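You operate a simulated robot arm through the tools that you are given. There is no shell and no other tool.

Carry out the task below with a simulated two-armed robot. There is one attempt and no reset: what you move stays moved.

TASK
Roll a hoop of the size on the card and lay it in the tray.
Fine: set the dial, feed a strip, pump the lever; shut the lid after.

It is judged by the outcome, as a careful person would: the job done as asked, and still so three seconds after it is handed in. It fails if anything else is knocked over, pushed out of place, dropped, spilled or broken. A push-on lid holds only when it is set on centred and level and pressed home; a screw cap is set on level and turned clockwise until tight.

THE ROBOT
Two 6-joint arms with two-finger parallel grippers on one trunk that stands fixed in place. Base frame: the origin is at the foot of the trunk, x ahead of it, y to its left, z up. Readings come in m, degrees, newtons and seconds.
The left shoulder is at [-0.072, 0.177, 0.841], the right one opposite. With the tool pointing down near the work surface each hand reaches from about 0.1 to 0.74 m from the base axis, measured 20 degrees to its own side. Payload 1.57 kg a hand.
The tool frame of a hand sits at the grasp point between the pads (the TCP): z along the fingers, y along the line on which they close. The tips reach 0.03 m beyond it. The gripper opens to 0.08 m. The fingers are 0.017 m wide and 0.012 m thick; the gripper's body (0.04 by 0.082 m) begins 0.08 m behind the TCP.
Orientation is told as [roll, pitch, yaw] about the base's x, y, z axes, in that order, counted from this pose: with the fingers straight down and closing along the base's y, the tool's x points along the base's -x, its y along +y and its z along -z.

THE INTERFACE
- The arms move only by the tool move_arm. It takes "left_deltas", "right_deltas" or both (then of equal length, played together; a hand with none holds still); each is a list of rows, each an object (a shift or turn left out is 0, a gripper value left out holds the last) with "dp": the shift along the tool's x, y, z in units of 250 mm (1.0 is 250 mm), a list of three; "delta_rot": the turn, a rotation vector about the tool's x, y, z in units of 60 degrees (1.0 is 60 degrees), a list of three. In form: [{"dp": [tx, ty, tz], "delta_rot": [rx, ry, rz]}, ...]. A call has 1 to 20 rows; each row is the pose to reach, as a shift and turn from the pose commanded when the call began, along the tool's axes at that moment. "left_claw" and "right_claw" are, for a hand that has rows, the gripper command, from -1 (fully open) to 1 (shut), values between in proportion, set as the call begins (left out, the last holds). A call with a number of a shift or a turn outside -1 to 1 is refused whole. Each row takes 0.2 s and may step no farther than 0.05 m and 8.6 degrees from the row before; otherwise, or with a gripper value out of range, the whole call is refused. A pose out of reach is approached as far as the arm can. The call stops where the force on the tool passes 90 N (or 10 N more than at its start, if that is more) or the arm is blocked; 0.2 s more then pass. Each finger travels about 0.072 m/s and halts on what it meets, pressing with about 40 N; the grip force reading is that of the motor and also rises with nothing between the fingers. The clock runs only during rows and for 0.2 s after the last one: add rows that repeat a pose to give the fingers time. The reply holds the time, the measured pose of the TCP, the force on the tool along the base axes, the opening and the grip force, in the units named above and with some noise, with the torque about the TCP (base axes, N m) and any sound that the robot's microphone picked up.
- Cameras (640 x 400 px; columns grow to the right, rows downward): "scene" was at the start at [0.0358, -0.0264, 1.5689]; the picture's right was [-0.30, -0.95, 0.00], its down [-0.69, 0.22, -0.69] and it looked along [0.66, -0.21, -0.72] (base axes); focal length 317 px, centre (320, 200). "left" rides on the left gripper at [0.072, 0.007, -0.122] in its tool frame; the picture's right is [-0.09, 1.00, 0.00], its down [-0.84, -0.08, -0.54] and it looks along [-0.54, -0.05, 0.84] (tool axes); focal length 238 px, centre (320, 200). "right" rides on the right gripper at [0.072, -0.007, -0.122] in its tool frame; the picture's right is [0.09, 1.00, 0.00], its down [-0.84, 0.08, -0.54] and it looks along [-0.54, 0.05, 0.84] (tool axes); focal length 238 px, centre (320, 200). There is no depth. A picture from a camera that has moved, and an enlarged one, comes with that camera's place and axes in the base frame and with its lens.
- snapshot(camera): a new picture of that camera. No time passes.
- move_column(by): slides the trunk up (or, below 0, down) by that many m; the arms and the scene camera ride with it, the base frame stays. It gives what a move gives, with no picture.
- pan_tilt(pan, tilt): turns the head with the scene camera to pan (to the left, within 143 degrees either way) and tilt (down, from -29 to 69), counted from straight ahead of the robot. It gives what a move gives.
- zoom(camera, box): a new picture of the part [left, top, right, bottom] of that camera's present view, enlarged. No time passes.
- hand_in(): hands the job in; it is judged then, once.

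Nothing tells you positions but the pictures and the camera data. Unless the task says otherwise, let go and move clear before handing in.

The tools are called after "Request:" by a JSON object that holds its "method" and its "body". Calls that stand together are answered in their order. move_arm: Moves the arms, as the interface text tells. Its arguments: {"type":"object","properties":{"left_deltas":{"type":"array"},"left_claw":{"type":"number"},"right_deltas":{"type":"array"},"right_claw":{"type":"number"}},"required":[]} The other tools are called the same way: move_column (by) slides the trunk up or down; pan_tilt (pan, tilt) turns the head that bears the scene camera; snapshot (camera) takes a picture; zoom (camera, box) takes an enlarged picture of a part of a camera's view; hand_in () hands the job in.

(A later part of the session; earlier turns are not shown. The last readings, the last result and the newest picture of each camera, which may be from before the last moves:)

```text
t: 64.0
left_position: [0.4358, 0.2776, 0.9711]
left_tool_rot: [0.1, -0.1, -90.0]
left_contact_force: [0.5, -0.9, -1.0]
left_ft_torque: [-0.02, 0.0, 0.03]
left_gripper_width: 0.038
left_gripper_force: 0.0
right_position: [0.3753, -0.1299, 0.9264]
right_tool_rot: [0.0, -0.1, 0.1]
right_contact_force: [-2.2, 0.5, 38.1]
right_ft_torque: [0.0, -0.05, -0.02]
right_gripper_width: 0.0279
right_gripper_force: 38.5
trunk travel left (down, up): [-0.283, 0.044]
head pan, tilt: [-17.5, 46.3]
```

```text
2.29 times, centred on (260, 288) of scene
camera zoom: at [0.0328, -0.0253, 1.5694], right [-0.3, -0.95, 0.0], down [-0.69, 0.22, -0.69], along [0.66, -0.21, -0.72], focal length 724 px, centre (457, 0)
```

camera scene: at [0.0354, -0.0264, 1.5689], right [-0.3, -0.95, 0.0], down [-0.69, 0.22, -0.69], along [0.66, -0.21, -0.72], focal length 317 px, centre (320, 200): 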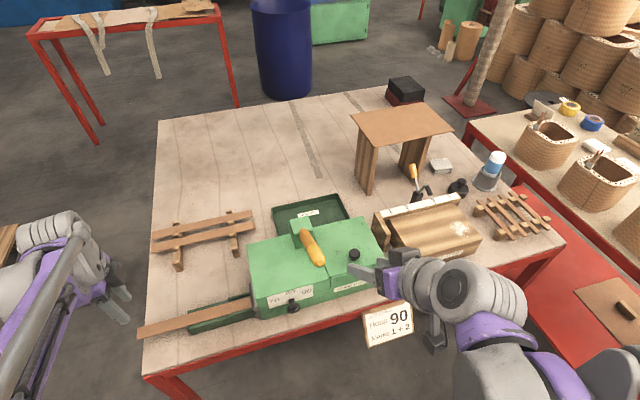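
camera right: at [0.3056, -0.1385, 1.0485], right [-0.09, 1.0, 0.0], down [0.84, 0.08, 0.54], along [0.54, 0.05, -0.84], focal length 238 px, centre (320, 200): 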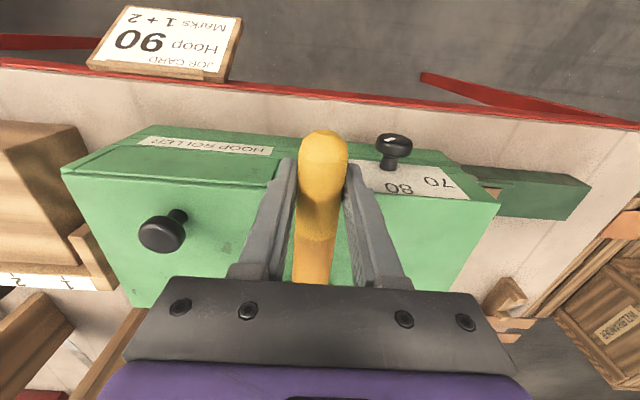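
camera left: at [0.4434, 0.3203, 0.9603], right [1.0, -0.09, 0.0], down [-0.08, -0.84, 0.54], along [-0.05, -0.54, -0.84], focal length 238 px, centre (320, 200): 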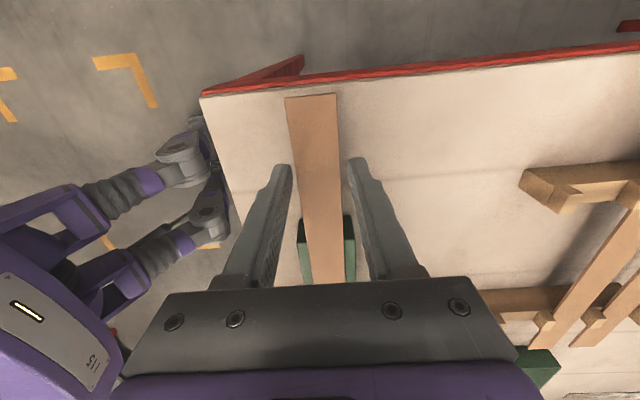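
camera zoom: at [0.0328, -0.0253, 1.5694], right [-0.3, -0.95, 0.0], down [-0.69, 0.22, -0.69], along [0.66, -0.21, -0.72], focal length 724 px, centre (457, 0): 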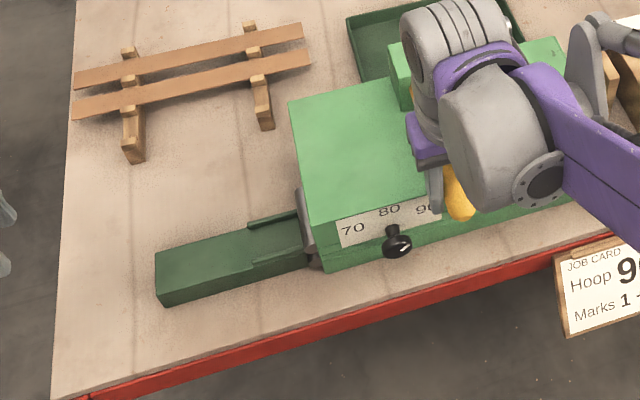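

The strip is fully inside. I'll do one more stroke to finish the roll, end with the lever up, and release it.

Request:
{"method": "move_arm", "body": {"right_deltas": [{"dp": [0.002, 0, -0.045]}, {"dp": [0.004, 0, -0.089]}, {"dp": [0.003, 0, -0.14]}, {"dp": [-0.001, 0, -0.192]}, {"dp": [-0.012, 0, -0.245]}, {"dp": [-0.027, 0, -0.29]}, {"dp": [-0.047, 0, -0.335]}, {"dp": [-0.063, 0, -0.365]}]}}

Request:
{"method": "move_arm", "body": {"right_deltas": [{"dp": [0.02, 0, 0.046]}, {"dp": [0.04, 0, 0.092]}, {"dp": [0.055, 0, 0.14]}, {"dp": [0.068, 0, 0.19]}, {"dp": [0.071, 0, 0.24]}, {"dp": [0.072, 0, 0.293]}, {"dp": [0.07, 0, 0.345]}, {"dp": [0.068, 0, 0.37]}]}}

Request:
{"method": "move_arm", "body": {"right_deltas": [{"dp": [0.002, 0, -0.045]}, {"dp": [0.004, 0, -0.089]}, {"dp": [0.003, 0, -0.14]}, {"dp": [-0.001, 0, -0.192]}, {"dp": [-0.012, 0, -0.245]}, {"dp": [-0.027, 0, -0.29]}, {"dp": [-0.047, 0, -0.335]}, {"dp": [-0.06, 0, -0.357]}]}}

Request:
{"method": "move_arm", "body": {"right_deltas": [{"dp": [0, 0, 0]}, {"dp": [0, 0, 0]}, {"dp": [0, 0, -0.08]}, {"dp": [0, 0, -0.2]}, {"dp": [0, 0, -0.32]}, {"dp": [0, 0, -0.4]}], "right_claw": -0.3}}

Request:
{"method": "snapshot", "body": {"camera": "right"}}

Request:
{"method": "snapshot", "body": {"camera": "scene"}}

```text
t: 65.8
left_position: [0.4369, 0.2776, 0.9687]
left_tool_rot: [-0.1, 0.0, -90.0]
left_contact_force: [0.5, -0.1, 0.7]
left_ft_torque: [-0.03, 0.0, -0.01]
left_gripper_width: 0.0383
left_gripper_force: 0.1
right_position: [0.393, -0.1312, 1.0126]
right_tool_rot: [0.1, 0.3, 0.1]
right_contact_force: [-7.9, 8.6, -37.7]
right_ft_torque: [-0.18, 0.17, -0.32]
right_gripper_width: 0.0279
right_gripper_force: 38.0
trunk travel left (down, up): [-0.283, 0.044]
head pan, tilt: [-17.5, 46.3]
```

```text
t: 67.6
left_position: [0.435, 0.278, 0.9711]
left_tool_rot: [0.1, -0.2, -89.9]
left_contact_force: [0.9, -0.2, 0.1]
left_ft_torque: [0.0, -0.01, 0.0]
left_gripper_width: 0.0381
left_gripper_force: 0.0
right_position: [0.3748, -0.1305, 0.9242]
right_tool_rot: [0.1, 0.0, 0.0]
right_contact_force: [-5.3, 3.7, 41.2]
right_ft_torque: [0.05, -0.24, -0.1]
right_gripper_width: 0.0272
right_gripper_force: 38.1
trunk travel left (down, up): [-0.283, 0.044]
head pan, tilt: [-17.5, 46.3]
```

```text
t: 69.4
left_position: [0.4372, 0.2772, 0.9691]
left_tool_rot: [-0.1, 0.0, -89.9]
left_contact_force: [-0.3, 0.0, -0.1]
left_ft_torque: [0.03, 0.05, 0.02]
left_gripper_width: 0.038
left_gripper_force: 0.0
right_position: [0.392, -0.1299, 1.0096]
right_tool_rot: [0.0, 0.3, 0.0]
right_contact_force: [-4.1, 9.2, -29.6]
right_ft_torque: [-0.11, 0.61, -0.08]
right_gripper_width: 0.0276
right_gripper_force: 38.3
trunk travel left (down, up): [-0.283, 0.044]
head pan, tilt: [-17.5, 46.3]
```

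```text
t: 70.8
left_position: [0.4364, 0.2771, 0.9701]
left_tool_rot: [-0.1, 0.0, -90.0]
left_contact_force: [-0.3, -0.7, 0.6]
left_ft_torque: [0.01, 0.0, 0.0]
left_gripper_width: 0.038
left_gripper_force: 0.1
right_position: [0.3898, -0.1319, 1.1129]
right_tool_rot: [0.1, 0.1, 0.0]
right_contact_force: [0.6, -0.3, 0.8]
right_ft_torque: [-0.02, 0.0, 0.02]
right_gripper_width: 0.052
right_gripper_force: 0.1
trunk travel left (down, up): [-0.283, 0.044]
head pan, tilt: [-17.5, 46.3]
```

```text
taken
camera right: at [0.3196, -0.1398, 1.2335], right [-0.09, 1.0, 0.0], down [0.84, 0.08, 0.54], along [0.54, 0.05, -0.84], focal length 238 px, centre (320, 200)
```

right: 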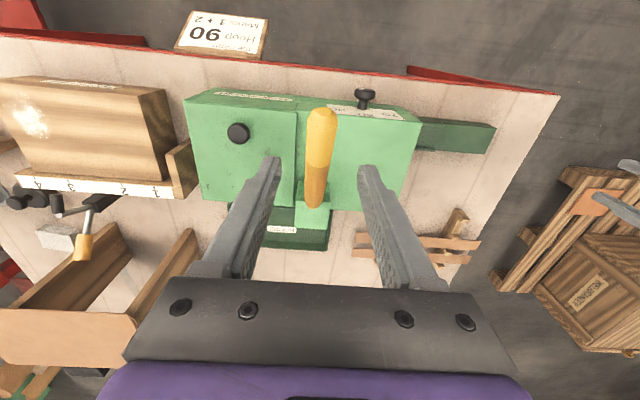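

```text
taken
camera scene: at [0.0357, -0.0263, 1.5689], right [-0.3, -0.95, 0.0], down [-0.69, 0.22, -0.69], along [0.66, -0.21, -0.72], focal length 317 px, centre (320, 200)
```

scene: 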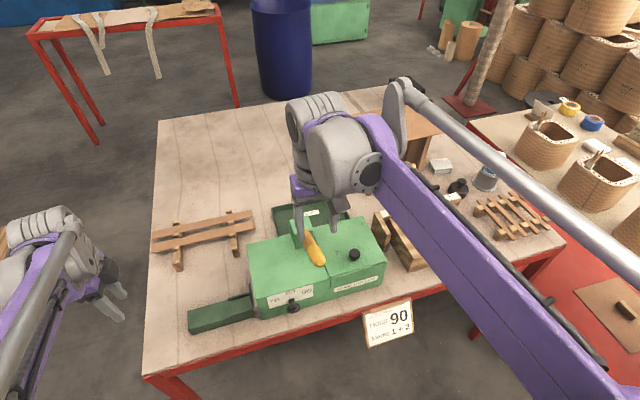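

The strip has been fully drawn in, so the hoop should be in the compartment under the lid. Next I'll move the right hand above the lid's black knob, at about (0.423, −0.236).

Request:
{"method": "move_arm", "body": {"right_deltas": [{"dp": [-0.033, -0.104, 0.083]}, {"dp": [-0.066, -0.208, 0.166]}, {"dp": [-0.099, -0.312, 0.249]}, {"dp": [-0.132, -0.416, 0.332]}]}}

Request:
{"method": "snapshot", "body": {"camera": "right"}}

Request:
{"method": "zoom", "body": {"camera": "scene", "box": [280, 200, 420, 300]}}

```text
t: 71.8
left_position: [0.437, 0.276, 0.9685]
left_tool_rot: [-0.1, -0.1, -90.0]
left_contact_force: [0.4, 0.6, 0.1]
left_ft_torque: [0.01, -0.02, 0.02]
left_gripper_width: 0.0382
left_gripper_force: 0.1
right_position: [0.424, -0.2359, 1.0271]
right_tool_rot: [0.1, 0.1, 0.1]
right_contact_force: [0.0, -0.7, -1.2]
right_ft_torque: [0.03, 0.02, 0.01]
right_gripper_width: 0.0521
right_gripper_force: 0.1
trunk travel left (down, up): [-0.283, 0.044]
head pan, tilt: [-17.5, 46.3]
```

```text
taken
camera right: at [0.3526, -0.2439, 1.149], right [-0.09, 1.0, 0.0], down [0.84, 0.08, 0.54], along [0.54, 0.05, -0.84], focal length 238 px, centre (320, 200)
```

right: 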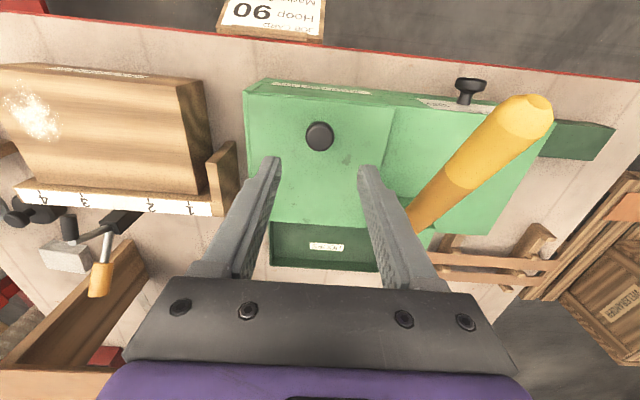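

```text
4.00 times, centred on (350, 250) of scene
camera zoom: at [0.0364, -0.027, 1.5689], right [-0.3, -0.95, 0.0], down [-0.69, 0.22, -0.69], along [0.66, -0.21, -0.72], focal length 1267 px, centre (200, 0)
```

zoom: 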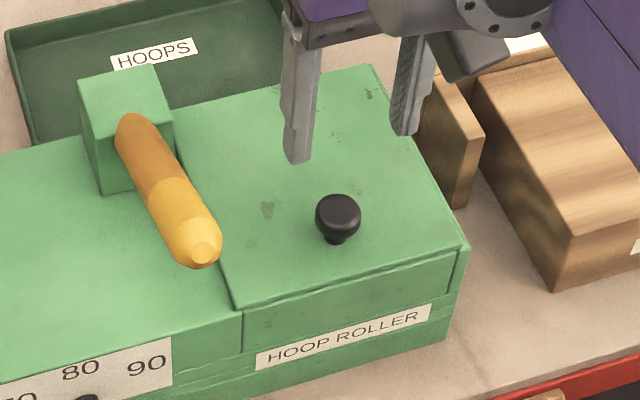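

The knob lies exactly on the tool axis. I'm lowering over it and gripping.

Request:
{"method": "move_arm", "body": {"right_deltas": [{"dp": [0, 0, 0.1]}, {"dp": [0, 0, 0.2]}, {"dp": [0, 0, 0.3]}, {"dp": [0, 0, 0.372]}]}}

Request:
{"method": "zoom", "body": {"camera": "scene", "box": [280, 200, 420, 300]}}

Request:
{"method": "snapshot", "body": {"camera": "right"}}

```text
t: 72.8
left_position: [0.4369, 0.2771, 0.9695]
left_tool_rot: [0.0, -0.1, -89.9]
left_contact_force: [-0.2, 0.5, 0.0]
left_ft_torque: [0.02, 0.01, -0.03]
left_gripper_width: 0.0381
left_gripper_force: 0.1
right_position: [0.4243, -0.2363, 0.9341]
right_tool_rot: [0.1, 0.2, 0.0]
right_contact_force: [-0.5, 0.2, -0.4]
right_ft_torque: [-0.01, -0.05, 0.01]
right_gripper_width: 0.0522
right_gripper_force: 0.0
trunk travel left (down, up): [-0.283, 0.044]
head pan, tilt: [-17.5, 46.3]
```

```text
4.00 times, centred on (350, 250) of scene
camera zoom: at [0.0359, -0.0264, 1.5689], right [-0.3, -0.95, 0.0], down [-0.69, 0.22, -0.69], along [0.66, -0.21, -0.72], focal length 1267 px, centre (200, 0)
```

zoom: 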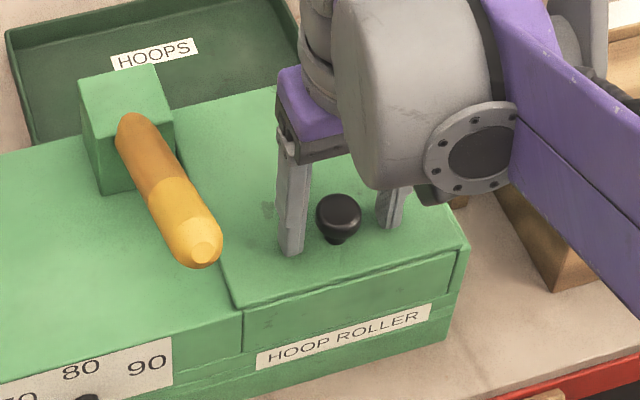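

```text
taken
camera right: at [0.3523, -0.245, 1.0558], right [-0.09, 1.0, 0.0], down [0.84, 0.08, 0.54], along [0.54, 0.05, -0.84], focal length 238 px, centre (320, 200)
```

right: 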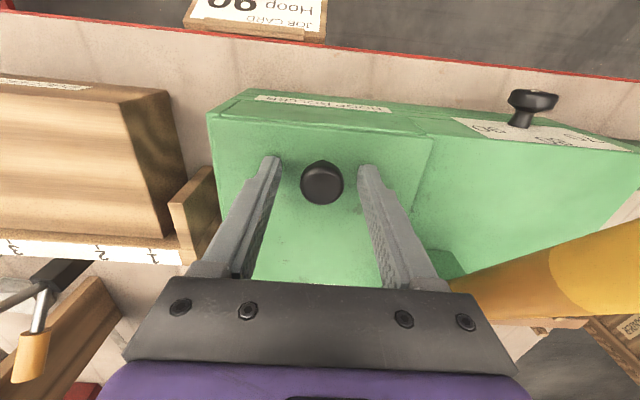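

Request:
{"method": "move_arm", "body": {"right_deltas": [{"dp": [0, 0, 0]}, {"dp": [0, 0, 0]}, {"dp": [0, 0, 0]}], "right_claw": 1}}

Request:
{"method": "move_arm", "body": {"right_deltas": [{"dp": [-0.013, 0, -0.044]}, {"dp": [-0.029, 0, -0.087]}]}}

Request:
{"method": "zoom", "body": {"camera": "scene", "box": [280, 200, 420, 300]}}

Request:
{"method": "snapshot", "body": {"camera": "right"}}

```text
t: 73.6
left_position: [0.4377, 0.2777, 0.9694]
left_tool_rot: [0.1, 0.0, -90.0]
left_contact_force: [-1.4, -0.4, 0.0]
left_ft_torque: [-0.04, 0.02, 0.0]
left_gripper_width: 0.0381
left_gripper_force: 0.0
right_position: [0.4238, -0.2351, 0.9349]
right_tool_rot: [0.1, 0.0, 0.1]
right_contact_force: [-1.4, 9.7, -4.9]
right_ft_torque: [0.19, 0.44, 0.03]
right_gripper_width: 0.0273
right_gripper_force: 37.8
trunk travel left (down, up): [-0.283, 0.044]
head pan, tilt: [-17.5, 46.3]
```

```text
t: 74.2
left_position: [0.436, 0.2774, 0.9696]
left_tool_rot: [0.0, 0.0, -89.9]
left_contact_force: [0.5, -0.4, -0.5]
left_ft_torque: [0.01, -0.03, 0.06]
left_gripper_width: 0.0379
left_gripper_force: 0.2
right_position: [0.4296, -0.2343, 0.9577]
right_tool_rot: [-0.1, 0.1, 0.0]
right_contact_force: [-11.4, 5.4, -7.3]
right_ft_torque: [0.05, 1.25, 0.0]
right_gripper_width: 0.0273
right_gripper_force: 38.5
trunk travel left (down, up): [-0.283, 0.044]
head pan, tilt: [-17.5, 46.3]
```

```text
4.00 times, centred on (350, 250) of scene
camera zoom: at [0.0348, -0.0258, 1.5689], right [-0.3, -0.95, 0.0], down [-0.69, 0.22, -0.69], along [0.66, -0.21, -0.72], focal length 1267 px, centre (200, 0)
```

zoom: 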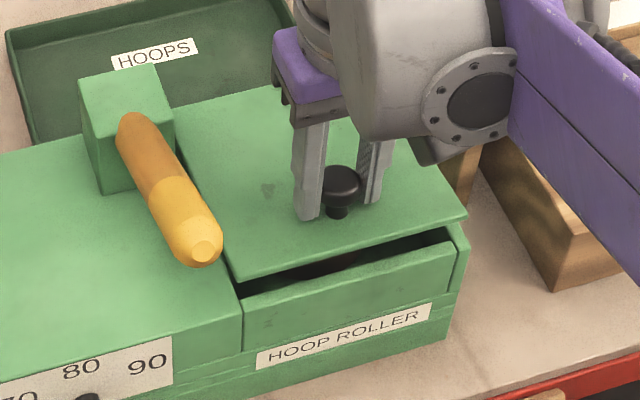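

```text
taken
camera right: at [0.359, -0.2435, 1.0792], right [-0.09, 1.0, 0.0], down [0.84, 0.08, 0.54], along [0.54, 0.05, -0.84], focal length 238 px, centre (320, 200)
```

right: 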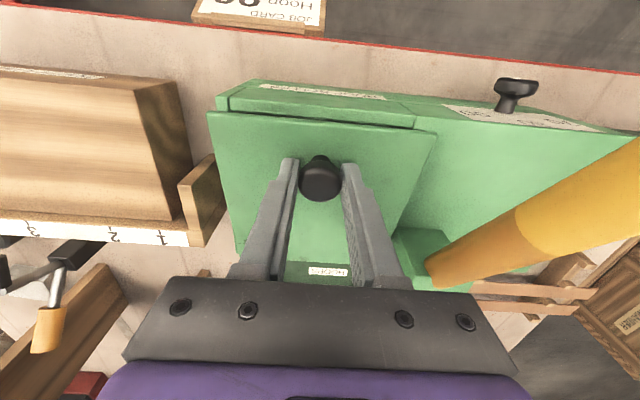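

The lid is hinged at the back and opens well. I'll continue along its arc.

Request:
{"method": "move_arm", "body": {"right_deltas": [{"dp": [-0.021, 0, -0.041]}, {"dp": [-0.043, 0, -0.081]}, {"dp": [-0.071, 0, -0.118]}, {"dp": [-0.1, 0, -0.153]}, {"dp": [-0.133, 0, -0.184]}, {"dp": [-0.168, 0, -0.214]}]}}

Request:
{"method": "snapshot", "body": {"camera": "right"}}

Request:
{"method": "zoom", "body": {"camera": "scene", "box": [280, 200, 420, 300]}}

```text
t: 75.6
left_position: [0.4345, 0.2791, 0.9711]
left_tool_rot: [0.0, -0.1, -90.0]
left_contact_force: [-1.1, -0.4, -0.3]
left_ft_torque: [-0.01, 0.03, 0.0]
left_gripper_width: 0.0379
left_gripper_force: 0.1
right_position: [0.4712, -0.2349, 1.011]
right_tool_rot: [0.1, 0.2, 0.0]
right_contact_force: [-17.7, 2.8, 6.5]
right_ft_torque: [-0.01, 1.23, -0.03]
right_gripper_width: 0.0273
right_gripper_force: 38.2
trunk travel left (down, up): [-0.283, 0.044]
head pan, tilt: [-17.5, 46.3]
```

```text
taken
camera right: at [0.4006, -0.2435, 1.1327], right [-0.09, 1.0, 0.0], down [0.84, 0.08, 0.54], along [0.54, 0.05, -0.84], focal length 238 px, centre (320, 200)
```

right: 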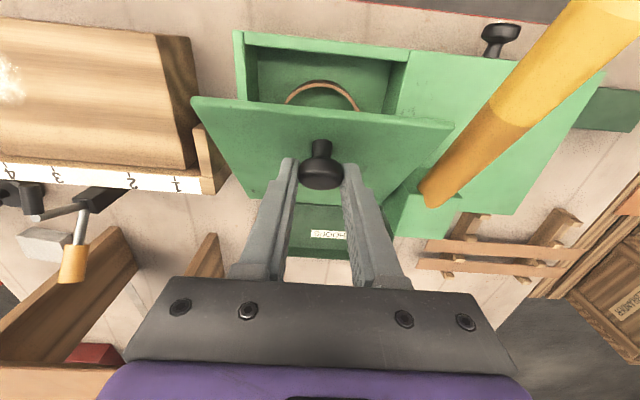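

```text
4.00 times, centred on (350, 250) of scene
camera zoom: at [0.0328, -0.0256, 1.569], right [-0.3, -0.95, 0.0], down [-0.69, 0.22, -0.69], along [0.66, -0.21, -0.72], focal length 1267 px, centre (200, 0)
```

zoom: 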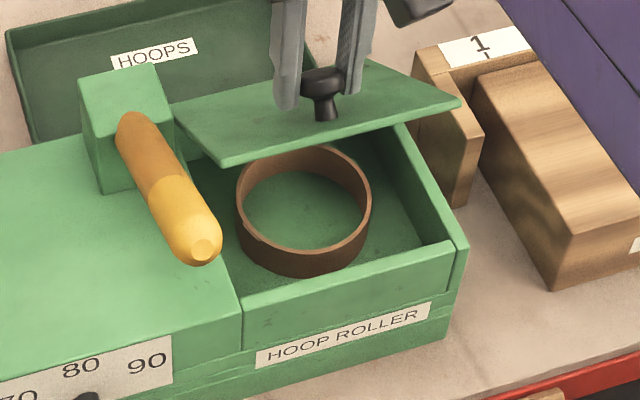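

The finished hoop lies flat in the compartment. I'll keep opening the lid past vertical.

Request:
{"method": "move_arm", "body": {"right_deltas": [{"dp": [-0.038, 0, -0.026]}, {"dp": [-0.078, 0, -0.048]}, {"dp": [-0.12, 0, -0.066]}, {"dp": [-0.163, 0, -0.082]}, {"dp": [-0.208, 0, -0.093]}, {"dp": [-0.253, 0, -0.101]}, {"dp": [-0.299, 0, -0.104]}, {"dp": [-0.344, 0, -0.104]}]}}

Request:
{"method": "snapshot", "body": {"camera": "right"}}

Request:
{"method": "zoom", "body": {"camera": "scene", "box": [240, 150, 440, 300]}}

```text
t: 77.4
left_position: [0.437, 0.2769, 0.9684]
left_tool_rot: [0.0, 0.0, -90.1]
left_contact_force: [0.6, -0.4, -1.1]
left_ft_torque: [-0.01, 0.0, -0.02]
left_gripper_width: 0.0381
left_gripper_force: 0.0
right_position: [0.5597, -0.2365, 1.0372]
right_tool_rot: [0.1, 0.1, -0.1]
right_contact_force: [0.3, 0.4, 0.7]
right_ft_torque: [0.03, 0.05, -0.03]
right_gripper_width: 0.0
right_gripper_force: 21.3
trunk travel left (down, up): [-0.283, 0.044]
head pan, tilt: [-17.5, 46.3]
```

```text
taken
camera right: at [0.4885, -0.2436, 1.1579], right [-0.09, 1.0, 0.0], down [0.84, 0.08, 0.54], along [0.54, 0.05, -0.84], focal length 238 px, centre (320, 200)
```

right: 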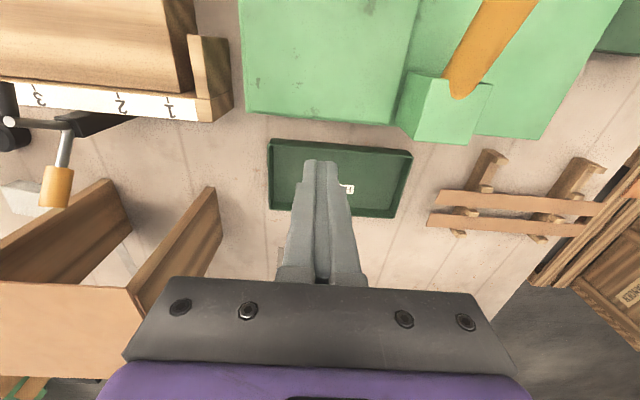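

```text
2.67 times, centred on (340, 225) of scene
camera zoom: at [0.0364, -0.0267, 1.5689], right [-0.3, -0.95, 0.0], down [-0.69, 0.22, -0.69], along [0.66, -0.21, -0.72], focal length 845 px, centre (267, 133)
```

zoom: 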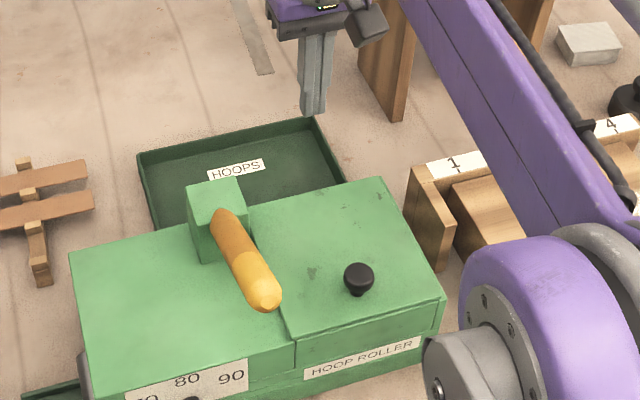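

The knob slipped from the grip partway and the lid fell shut again, though nothing else moved. I'll retry with the hand leaning back at the start, so it can follow the knob's tilt instead of twisting on it.

Request:
{"method": "move_arm", "body": {"right_deltas": [{"dp": [0, 0, -0.12]}, {"dp": [0.05, 0, -0.24]}, {"dp": [0.2, 0, -0.28], "delta_rot": [0, -0.1, 0]}, {"dp": [0.35, 0, -0.28], "delta_rot": [0, -0.22, 0]}, {"dp": [0.5, 0, -0.24], "delta_rot": [0, -0.34, 0]}, {"dp": [0.62, 0, -0.12], "delta_rot": [0, -0.44, 0]}, {"dp": [0.68, 0, 0], "delta_rot": [0, -0.5, 0]}, {"dp": [0.708, 0, 0.148], "delta_rot": [0, -0.5, 0]}], "right_claw": -0.2}}

Request:
{"method": "snapshot", "body": {"camera": "right"}}

Request:
{"method": "zoom", "body": {"camera": "scene", "box": [240, 150, 440, 300]}}

```text
t: 79.2
left_position: [0.4359, 0.276, 0.9695]
left_tool_rot: [-0.1, 0.0, -89.9]
left_contact_force: [-0.3, 0.3, 0.1]
left_ft_torque: [0.01, 0.0, -0.04]
left_gripper_width: 0.0379
left_gripper_force: 0.0
right_position: [0.3794, -0.2366, 0.9985]
right_tool_rot: [0.1, -30.0, -0.1]
right_contact_force: [0.6, -0.5, -0.4]
right_ft_torque: [-0.01, 0.02, 0.0]
right_gripper_width: 0.0482
right_gripper_force: 0.1
trunk travel left (down, up): [-0.283, 0.044]
head pan, tilt: [-17.5, 46.3]
```

```text
taken
camera right: at [0.257, -0.2448, 1.0679], right [-0.08, 1.0, -0.04], down [0.45, 0.08, 0.89], along [0.89, 0.05, -0.46], focal length 238 px, centre (320, 200)
```

right: 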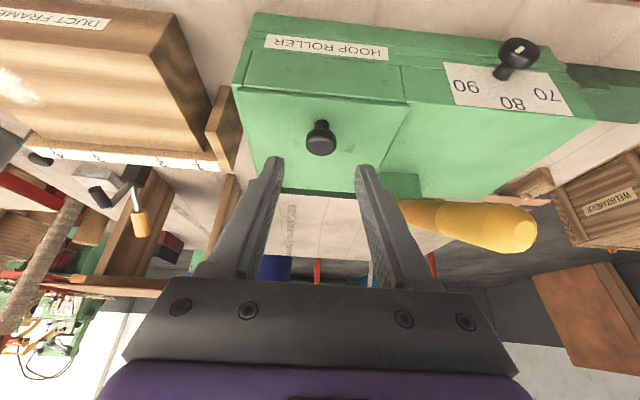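

```text
2.67 times, centred on (340, 225) of scene
camera zoom: at [0.0361, -0.0266, 1.5689], right [-0.3, -0.95, 0.0], down [-0.69, 0.22, -0.69], along [0.66, -0.21, -0.72], focal length 845 px, centre (267, 133)
```

zoom: 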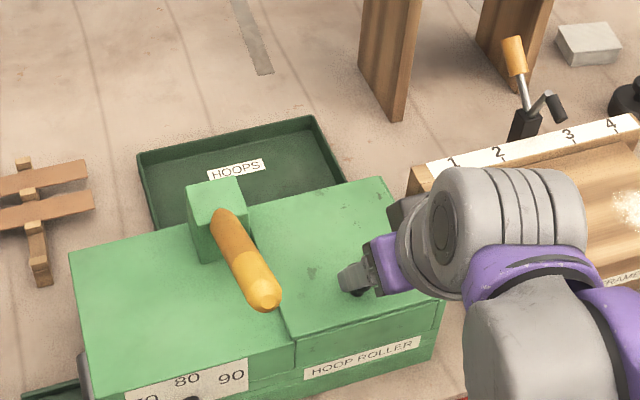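

Request:
{"method": "move_arm", "body": {"right_deltas": [{"dp": [0, 0, 0.1]}, {"dp": [0, 0, 0.2]}, {"dp": [0, 0, 0.28]}]}}

Request:
{"method": "snapshot", "body": {"camera": "right"}}

```text
t: 80.0
left_position: [0.4374, 0.2771, 0.9692]
left_tool_rot: [0.0, -0.1, -90.0]
left_contact_force: [0.3, 0.1, -0.4]
left_ft_torque: [-0.02, 0.02, 0.04]
left_gripper_width: 0.0379
left_gripper_force: 0.2
right_position: [0.4177, -0.236, 0.9388]
right_tool_rot: [0.1, -29.9, 0.1]
right_contact_force: [0.4, 0.2, -0.8]
right_ft_torque: [-0.02, 0.03, -0.02]
right_gripper_width: 0.048
right_gripper_force: 0.0
trunk travel left (down, up): [-0.283, 0.044]
head pan, tilt: [-17.5, 46.3]
```

```text
taken
camera right: at [0.2949, -0.2433, 1.0078], right [-0.08, 1.0, -0.04], down [0.46, 0.08, 0.89], along [0.89, 0.05, -0.46], focal length 238 px, centre (320, 200)
```

right: 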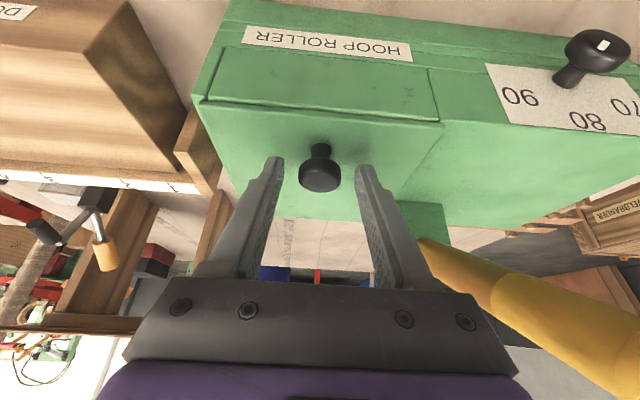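

Request:
{"method": "move_arm", "body": {"right_deltas": [{"dp": [0, 0, 0.024]}, {"dp": [0, 0, 0.024]}, {"dp": [0, 0, 0.024]}, {"dp": [0, 0, 0.024]}], "right_claw": 1}}

Request:
{"method": "snapshot", "body": {"camera": "right"}}

Request:
{"method": "zoom", "body": {"camera": "scene", "box": [300, 210, 400, 290]}}

```text
t: 81.0
left_position: [0.4364, 0.2769, 0.9698]
left_tool_rot: [0.1, 0.0, -89.9]
left_contact_force: [0.2, 0.5, 0.3]
left_ft_torque: [-0.01, 0.01, -0.01]
left_gripper_width: 0.0381
left_gripper_force: 0.1
right_position: [0.4192, -0.2356, 0.9344]
right_tool_rot: [0.1, -29.9, 0.0]
right_contact_force: [-5.4, -6.9, 15.4]
right_ft_torque: [-0.18, -0.06, -0.07]
right_gripper_width: 0.0273
right_gripper_force: 37.9
trunk travel left (down, up): [-0.283, 0.044]
head pan, tilt: [-17.5, 46.3]
```

```text
taken
camera right: at [0.2964, -0.2434, 1.0036], right [-0.08, 1.0, -0.04], down [0.45, 0.08, 0.89], along [0.89, 0.05, -0.46], focal length 238 px, centre (320, 200)
```

right: 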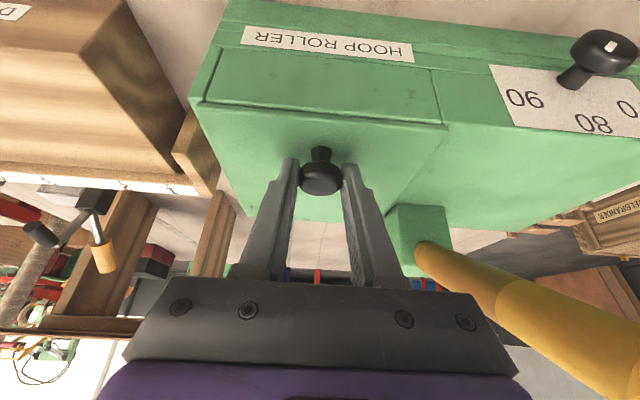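

```text
5.00 times, centred on (350, 250) of scene
camera zoom: at [0.0339, -0.0267, 1.569], right [-0.3, -0.95, 0.0], down [-0.69, 0.22, -0.69], along [0.66, -0.21, -0.72], focal length 1584 px, centre (170, -50)
```

zoom: 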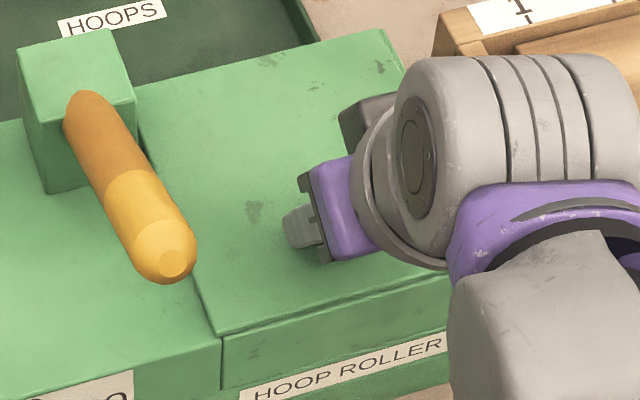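

Gripped squarely. Now I'll swing the hand rigidly with the lid about its hinge, checking at 40°.

Request:
{"method": "move_arm", "body": {"right_deltas": [{"dp": [-0.063, 0, -0.049], "delta_rot": [0, 0.1333, 0]}, {"dp": [-0.132, 0, -0.089], "delta_rot": [0, 0.2667, 0]}, {"dp": [-0.206, 0, -0.118], "delta_rot": [0, 0.4, 0]}, {"dp": [-0.283, 0, -0.138], "delta_rot": [0, 0.5333, 0]}, {"dp": [-0.363, 0, -0.146], "delta_rot": [0, 0.6667, 0]}]}}

Request:
{"method": "snapshot", "body": {"camera": "right"}}

Request:
{"method": "zoom", "body": {"camera": "scene", "box": [280, 190, 420, 290]}}

```text
t: 82.2
left_position: [0.4342, 0.277, 0.9717]
left_tool_rot: [0.1, 0.0, -90.1]
left_contact_force: [0.2, -0.4, 0.0]
left_ft_torque: [0.0, 0.0, 0.01]
left_gripper_width: 0.0382
left_gripper_force: 0.0
right_position: [0.4771, -0.2353, 1.0117]
right_tool_rot: [0.0, 10.1, 0.0]
right_contact_force: [-22.9, -9.7, 27.6]
right_ft_torque: [-0.11, 0.31, 0.03]
right_gripper_width: 0.0275
right_gripper_force: 37.7
trunk travel left (down, up): [-0.283, 0.044]
head pan, tilt: [-17.5, 46.3]
```

```text
taken
camera right: at [0.4281, -0.2433, 1.1444], right [-0.09, 1.0, 0.02], down [0.92, 0.08, 0.39], along [0.38, 0.05, -0.92], focal length 238 px, centre (320, 200)
```

right: 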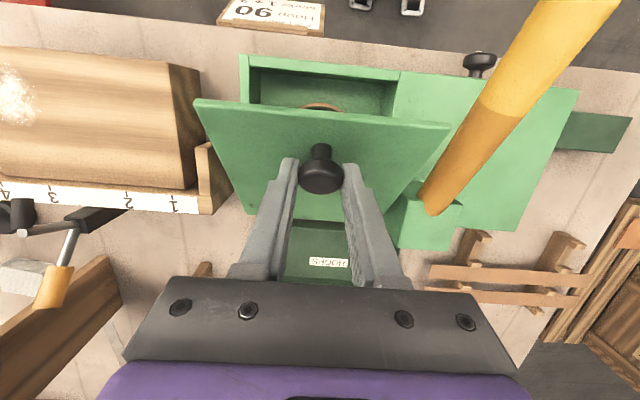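

```text
4.00 times, centred on (350, 240) of scene
camera zoom: at [0.031, -0.0266, 1.5693], right [-0.3, -0.95, 0.0], down [-0.69, 0.22, -0.69], along [0.66, -0.21, -0.72], focal length 1267 px, centre (200, 40)
```

zoom: 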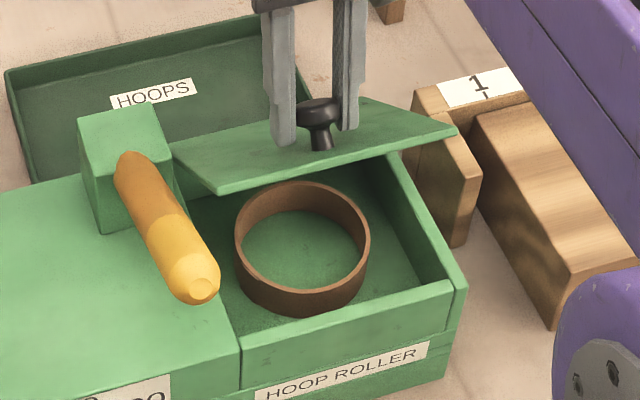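

The hand tracks well this time, with just a small outward force, so I've corrected the hinge estimate slightly. Continuing to about 64°.

Request:
{"method": "move_arm", "body": {"right_deltas": [{"dp": [-0.027, 0, -0.034], "delta_rot": [0, 0.0667, 0]}, {"dp": [-0.055, 0, -0.058], "delta_rot": [0, 0.1333, 0]}, {"dp": [-0.089, 0, -0.08], "delta_rot": [0, 0.2, 0]}, {"dp": [-0.123, 0, -0.099], "delta_rot": [0, 0.2667, 0]}, {"dp": [-0.16, 0, -0.117], "delta_rot": [0, 0.3333, 0]}, {"dp": [-0.197, 0, -0.131], "delta_rot": [0, 0.4, 0]}]}}

Request:
{"method": "snapshot", "body": {"camera": "right"}}

Request:
{"method": "zoom", "body": {"camera": "scene", "box": [280, 190, 420, 290]}}

```text
t: 83.5
left_position: [0.4341, 0.2764, 0.9692]
left_tool_rot: [0.1, 0.0, -90.1]
left_contact_force: [-0.7, -0.2, 0.2]
left_ft_torque: [0.01, 0.0, 0.0]
left_gripper_width: 0.0381
left_gripper_force: 0.1
right_position: [0.5309, -0.2352, 1.0315]
right_tool_rot: [-0.1, 29.6, 0.3]
right_contact_force: [-5.3, -11.8, -24.5]
right_ft_torque: [1.12, 0.39, -0.05]
right_gripper_width: 0.0271
right_gripper_force: 37.7
trunk travel left (down, up): [-0.283, 0.044]
head pan, tilt: [-17.5, 46.3]
stopped in row 6 (right hand): the force on the tool passed its limit at 130 N (the readings are from after the stop); the commanded pose is now the measured one
```

```text
taken
camera right: at [0.5293, -0.2434, 1.1737], right [-0.08, 1.0, 0.05], down [0.99, 0.08, 0.06], along [0.05, 0.05, -1.0], focal length 238 px, centre (320, 200)
```

right: 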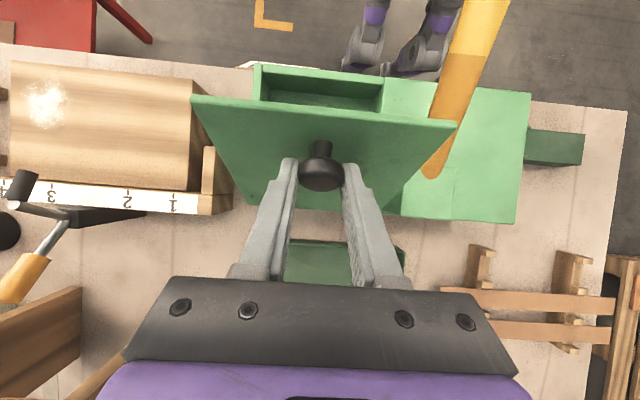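

```text
4.00 times, centred on (350, 240) of scene
camera zoom: at [0.0338, -0.0262, 1.569], right [-0.3, -0.95, 0.0], down [-0.69, 0.22, -0.69], along [0.66, -0.21, -0.72], focal length 1267 px, centre (200, 40)
```

zoom: 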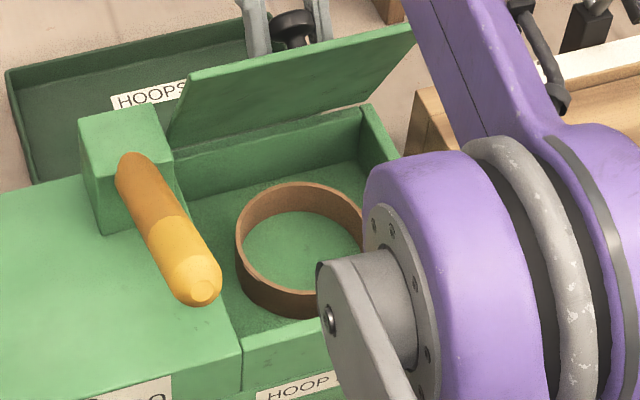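

Request:
{"method": "snapshot", "body": {"camera": "scene"}}

Request:
{"method": "zoom", "body": {"camera": "right", "box": [180, 40, 460, 280]}}

Request:
{"method": "snapshot", "body": {"camera": "left"}}

```text
taken
camera scene: at [0.0338, -0.0262, 1.569], right [-0.3, -0.95, 0.0], down [-0.69, 0.22, -0.69], along [0.66, -0.21, -0.72], focal length 317 px, centre (320, 200)
```

scene: 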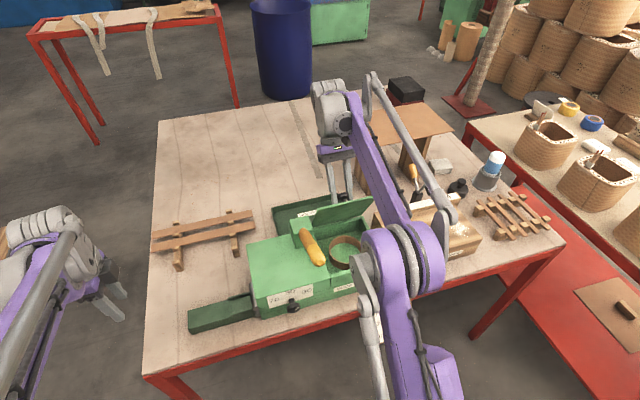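

```text
1.67 times, centred on (320, 160) of right
camera zoom: at [0.5293, -0.2434, 1.1737], right [-0.08, 1.0, 0.05], down [0.99, 0.08, 0.06], along [0.05, 0.05, -1.0], focal length 397 px, centre (320, 267)
```

zoom: 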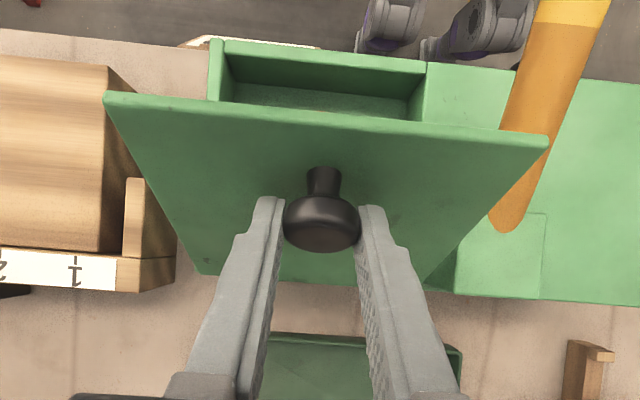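

```text
taken
camera left: at [0.4422, 0.3499, 1.0912], right [1.0, -0.09, 0.0], down [-0.08, -0.84, 0.54], along [-0.05, -0.54, -0.84], focal length 238 px, centre (320, 200)
```

left: 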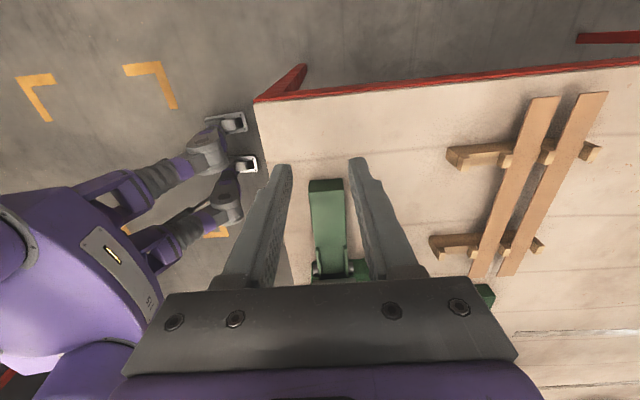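

The lid met a firm stop at about 60° and will fall shut if released, so it must be held open. The best plan is for the left hand, with closed fingers slanting in from the left over the lever, to act as a prop at the lid's front edge. That frees the right hand to take out the hoop. I'm bringing the left hand over first.

Request:
{"method": "move_arm", "body": {"left_deltas": [{"dp": [-0.05, 0.002, -0.1155], "delta_rot": [0, 0, 0]}, {"dp": [-0.15, 0.003, -0.231], "delta_rot": [0, -0.0833, 0]}, {"dp": [-0.27, 0.004, -0.347], "delta_rot": [0, -0.1667, 0]}, {"dp": [-0.39, 0.006, -0.462], "delta_rot": [0, -0.25, 0]}, {"dp": [-0.52, 0.008, -0.578], "delta_rot": [0, -0.3333, 0]}, {"dp": [-0.65, 0.009, -0.693], "delta_rot": [0, -0.4167, 0]}, {"dp": [-0.78, 0.01, -0.809], "delta_rot": [0, -0.5, 0]}, {"dp": [-0.85, 0.011, -0.88], "delta_rot": [0, -0.5833, 0]}, {"dp": [-0.908, 0.012, -0.924], "delta_rot": [0, -0.6667, 0]}], "left_claw": 1}}

Request:
{"method": "snapshot", "body": {"camera": "scene"}}

Request:
{"method": "snapshot", "body": {"camera": "left"}}

```text
t: 85.5
left_position: [0.4367, 0.0481, 1.2011]
left_tool_rot: [0.1, -40.1, -90.1]
left_contact_force: [-1.2, 0.2, 0.2]
left_ft_torque: [-0.01, 0.01, -0.01]
left_gripper_width: 0.0
left_gripper_force: 20.7
right_position: [0.53, -0.2356, 1.0319]
right_tool_rot: [0.1, 29.6, 0.3]
right_contact_force: [2.3, -29.0, -28.2]
right_ft_torque: [2.63, 0.09, 0.4]
right_gripper_width: 0.0276
right_gripper_force: 37.7
trunk travel left (down, up): [-0.283, 0.044]
head pan, tilt: [-17.5, 46.3]
```

```text
taken
camera scene: at [0.0326, -0.0273, 1.569], right [-0.3, -0.95, 0.0], down [-0.69, 0.22, -0.69], along [0.66, -0.21, -0.72], focal length 317 px, centre (320, 200)
```

scene: 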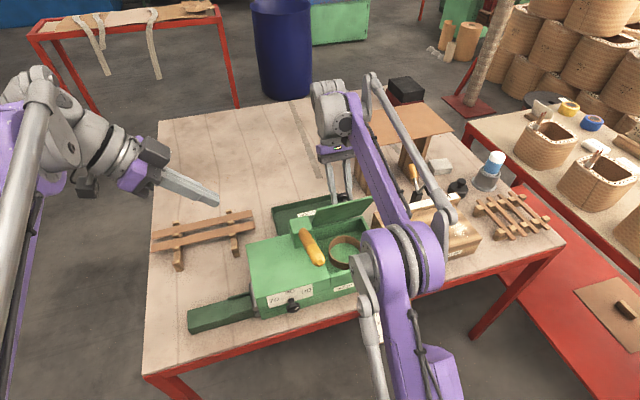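

```text
taken
camera left: at [0.4437, 0.1822, 1.2481], right [1.0, -0.07, 0.06], down [-0.08, -0.29, 0.95], along [-0.05, -0.95, -0.3], focal length 238 px, centre (320, 200)
```

left: 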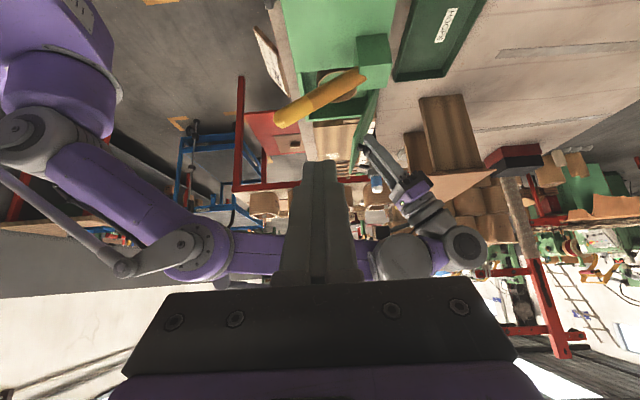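

Request:
{"method": "zoom", "body": {"camera": "left", "box": [240, 0, 500, 300]}}

Request:
{"method": "zoom", "body": {"camera": "scene", "box": [250, 80, 450, 310]}}

```text
1.33 times, centred on (370, 150) of left
camera zoom: at [0.4437, 0.1822, 1.2481], right [1.0, -0.07, 0.06], down [-0.08, -0.29, 0.95], along [-0.05, -0.95, -0.3], focal length 318 px, centre (253, 267)
```

zoom: 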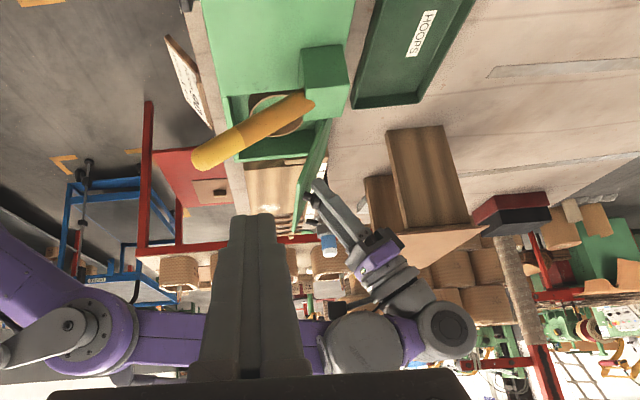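

```text
1.74 times, centred on (350, 195) of scene
camera zoom: at [0.0326, -0.0273, 1.569], right [-0.3, -0.95, 0.0], down [-0.69, 0.22, -0.69], along [0.66, -0.21, -0.72], focal length 551 px, centre (268, 209)
```

zoom: 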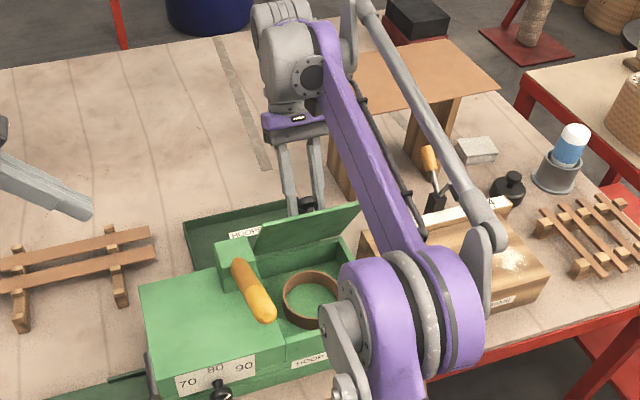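

The left camera's side view shows the lid at about 65–70°, and the load on the right hand is mostly inward and sideways. That suggests a path mismatch rather than a stop. I'll relax the right hand a little and re-read the forces.

Request:
{"method": "move_arm", "body": {"right_deltas": [{"dp": [-0.005, -0.005, 0.0055]}, {"dp": [-0.005, -0.005, 0.0055]}]}}

```text
t: 86.1
left_position: [0.4363, 0.0491, 1.2027]
left_tool_rot: [0.2, -40.1, -90.1]
left_contact_force: [0.3, 0.4, -0.5]
left_ft_torque: [0.01, 0.04, 0.0]
left_gripper_width: 0.0
left_gripper_force: 21.1
right_position: [0.5294, -0.235, 1.0319]
right_tool_rot: [0.1, 29.6, 0.4]
right_contact_force: [-3.6, -15.4, -27.3]
right_ft_torque: [1.13, 0.1, 0.2]
right_gripper_width: 0.0273
right_gripper_force: 37.7
trunk travel left (down, up): [-0.283, 0.044]
head pan, tilt: [-17.5, 46.3]
```

Request:
{"method": "move_arm", "body": {"right_deltas": [{"dp": [-0.021, 0, -0.012], "delta_rot": [0, 0.042, 0]}, {"dp": [-0.042, 0, -0.024], "delta_rot": [0, 0.083, 0]}]}}

Request:
{"method": "zoom", "body": {"camera": "left", "box": [280, 0, 480, 220]}}

Request:
{"method": "zoom", "body": {"camera": "scene", "box": [270, 150, 400, 290]}}

```text
t: 86.4
left_position: [0.439, 0.049, 1.2]
left_tool_rot: [0.0, -40.1, -90.2]
left_contact_force: [0.5, 0.8, -0.2]
left_ft_torque: [-0.01, 0.04, -0.02]
left_gripper_width: 0.0001
left_gripper_force: 21.4
right_position: [0.535, -0.2348, 1.0299]
right_tool_rot: [0.2, 29.6, 0.6]
right_contact_force: [-6.6, -12.1, -24.1]
right_ft_torque: [1.73, -0.18, 0.15]
right_gripper_width: 0.0267
right_gripper_force: 37.4
trunk travel left (down, up): [-0.283, 0.044]
head pan, tilt: [-17.5, 46.3]
stopped in row 1 (right hand): the force on the tool passed its limit at 117 N (the readings are from after the stop); the commanded pose is now the measured one
```

```text
1.82 times, centred on (380, 110) of left
camera zoom: at [0.4451, 0.1839, 1.2469], right [1.0, -0.07, 0.06], down [-0.08, -0.29, 0.95], along [-0.05, -0.95, -0.3], focal length 433 px, centre (211, 364)
```

zoom: 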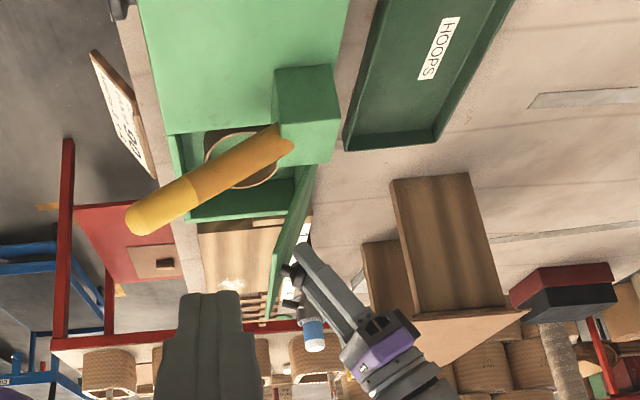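

```text
2.86 times, centred on (335, 220) of scene
camera zoom: at [0.0343, -0.0255, 1.5687], right [-0.3, -0.95, 0.0], down [-0.69, 0.22, -0.69], along [0.66, -0.21, -0.72], focal length 905 px, centre (277, 143)
```

zoom: 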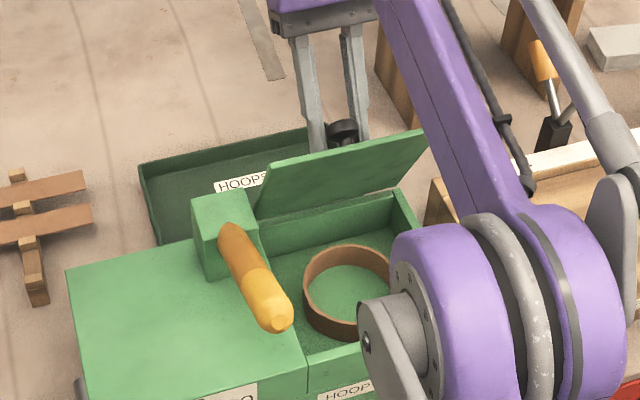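

It is a real stop: the lid opens only to about 70°, with its free edge near x ≈ 0.51 and z ≈ 1.02. I'll proceed with propping, bringing the left fingers down just in front of the lid's left front corner.

Request:
{"method": "move_arm", "body": {"left_deltas": [{"dp": [-0.04, 0.031, 0.134]}, {"dp": [-0.08, 0.061, 0.267]}, {"dp": [-0.12, 0.092, 0.401]}, {"dp": [-0.16, 0.11, 0.535]}, {"dp": [-0.2, 0.13, 0.668]}, {"dp": [-0.24, 0.15, 0.802]}]}}

Request:
{"method": "snapshot", "body": {"camera": "scene"}}

Request:
{"method": "snapshot", "body": {"camera": "left"}}

Request:
{"method": "zoom", "body": {"camera": "scene", "box": [270, 150, 400, 290]}}

```text
t: 87.8
left_position: [0.4755, -0.1262, 1.0872]
left_tool_rot: [0.1, -40.0, -90.1]
left_contact_force: [0.2, 0.4, 0.6]
left_ft_torque: [0.0, 0.01, -0.03]
left_gripper_width: 0.0001
left_gripper_force: 21.3
right_position: [0.5361, -0.2353, 1.0285]
right_tool_rot: [0.3, 29.5, 0.4]
right_contact_force: [-2.1, -24.3, -35.8]
right_ft_torque: [3.68, -0.58, 0.33]
right_gripper_width: 0.0263
right_gripper_force: 37.2
trunk travel left (down, up): [-0.283, 0.044]
head pan, tilt: [-17.5, 46.3]
```

```text
taken
camera scene: at [0.0335, -0.0262, 1.5689], right [-0.3, -0.95, 0.0], down [-0.69, 0.22, -0.69], along [0.66, -0.21, -0.72], focal length 317 px, centre (320, 200)
```

scene: 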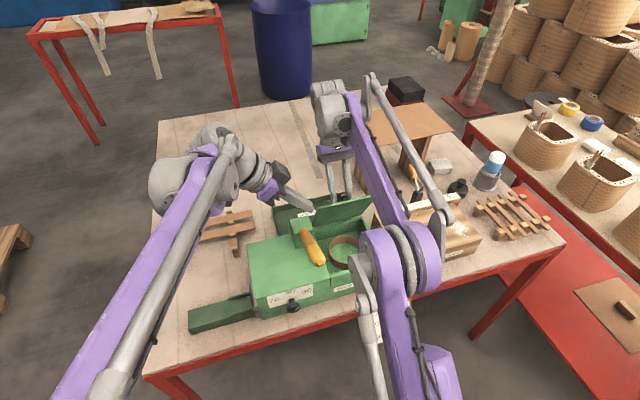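

```text
taken
camera left: at [0.4824, 0.0085, 1.1337], right [1.0, -0.07, 0.06], down [-0.08, -0.29, 0.95], along [-0.05, -0.95, -0.3], focal length 238 px, centre (320, 200)
```

left: 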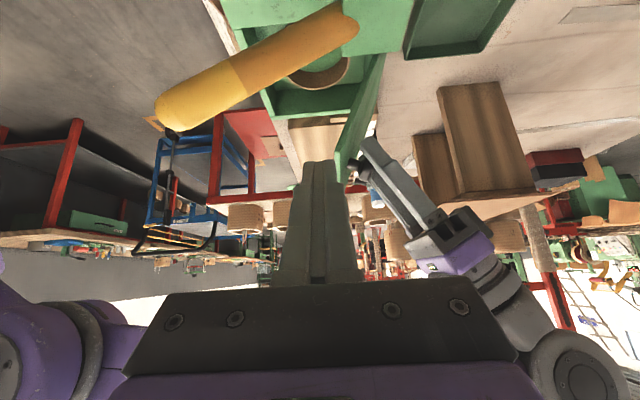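

```text
2.86 times, centred on (335, 220) of scene
camera zoom: at [0.0335, -0.0262, 1.5689], right [-0.3, -0.95, 0.0], down [-0.69, 0.22, -0.69], along [0.66, -0.21, -0.72], focal length 905 px, centre (277, 143)
```

zoom: 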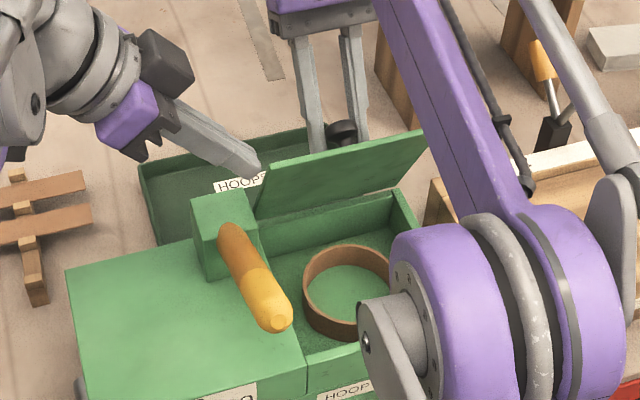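

Request:
{"method": "zoom", "body": {"camera": "left", "box": [260, 0, 460, 220]}}

Request:
{"method": "zoom", "body": {"camera": "right", "box": [200, 40, 480, 280]}}

```text
1.82 times, centred on (360, 110) of left
camera zoom: at [0.4824, 0.0085, 1.1337], right [1.0, -0.07, 0.06], down [-0.08, -0.29, 0.95], along [-0.05, -0.95, -0.3], focal length 433 px, centre (247, 364)
```

zoom: 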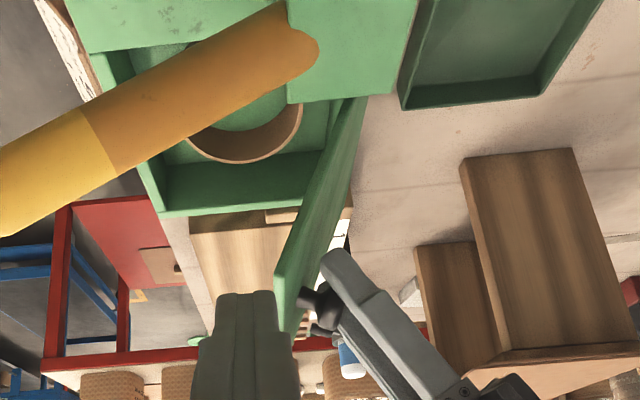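

```text
1.67 times, centred on (340, 160) of right
camera zoom: at [0.5334, -0.2437, 1.1699], right [-0.09, 1.0, 0.05], down [0.99, 0.08, 0.06], along [0.05, 0.05, -1.0], focal length 397 px, centre (287, 267)
```

zoom: 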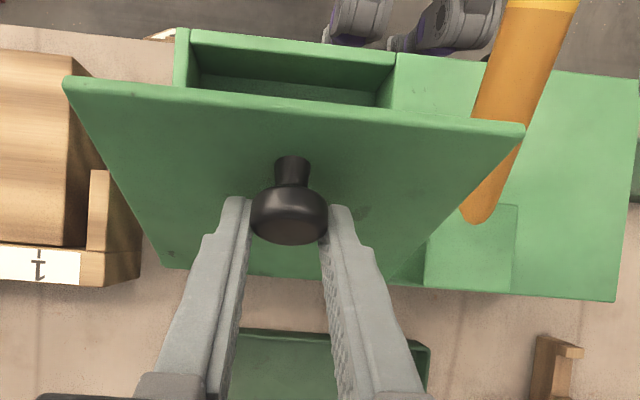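

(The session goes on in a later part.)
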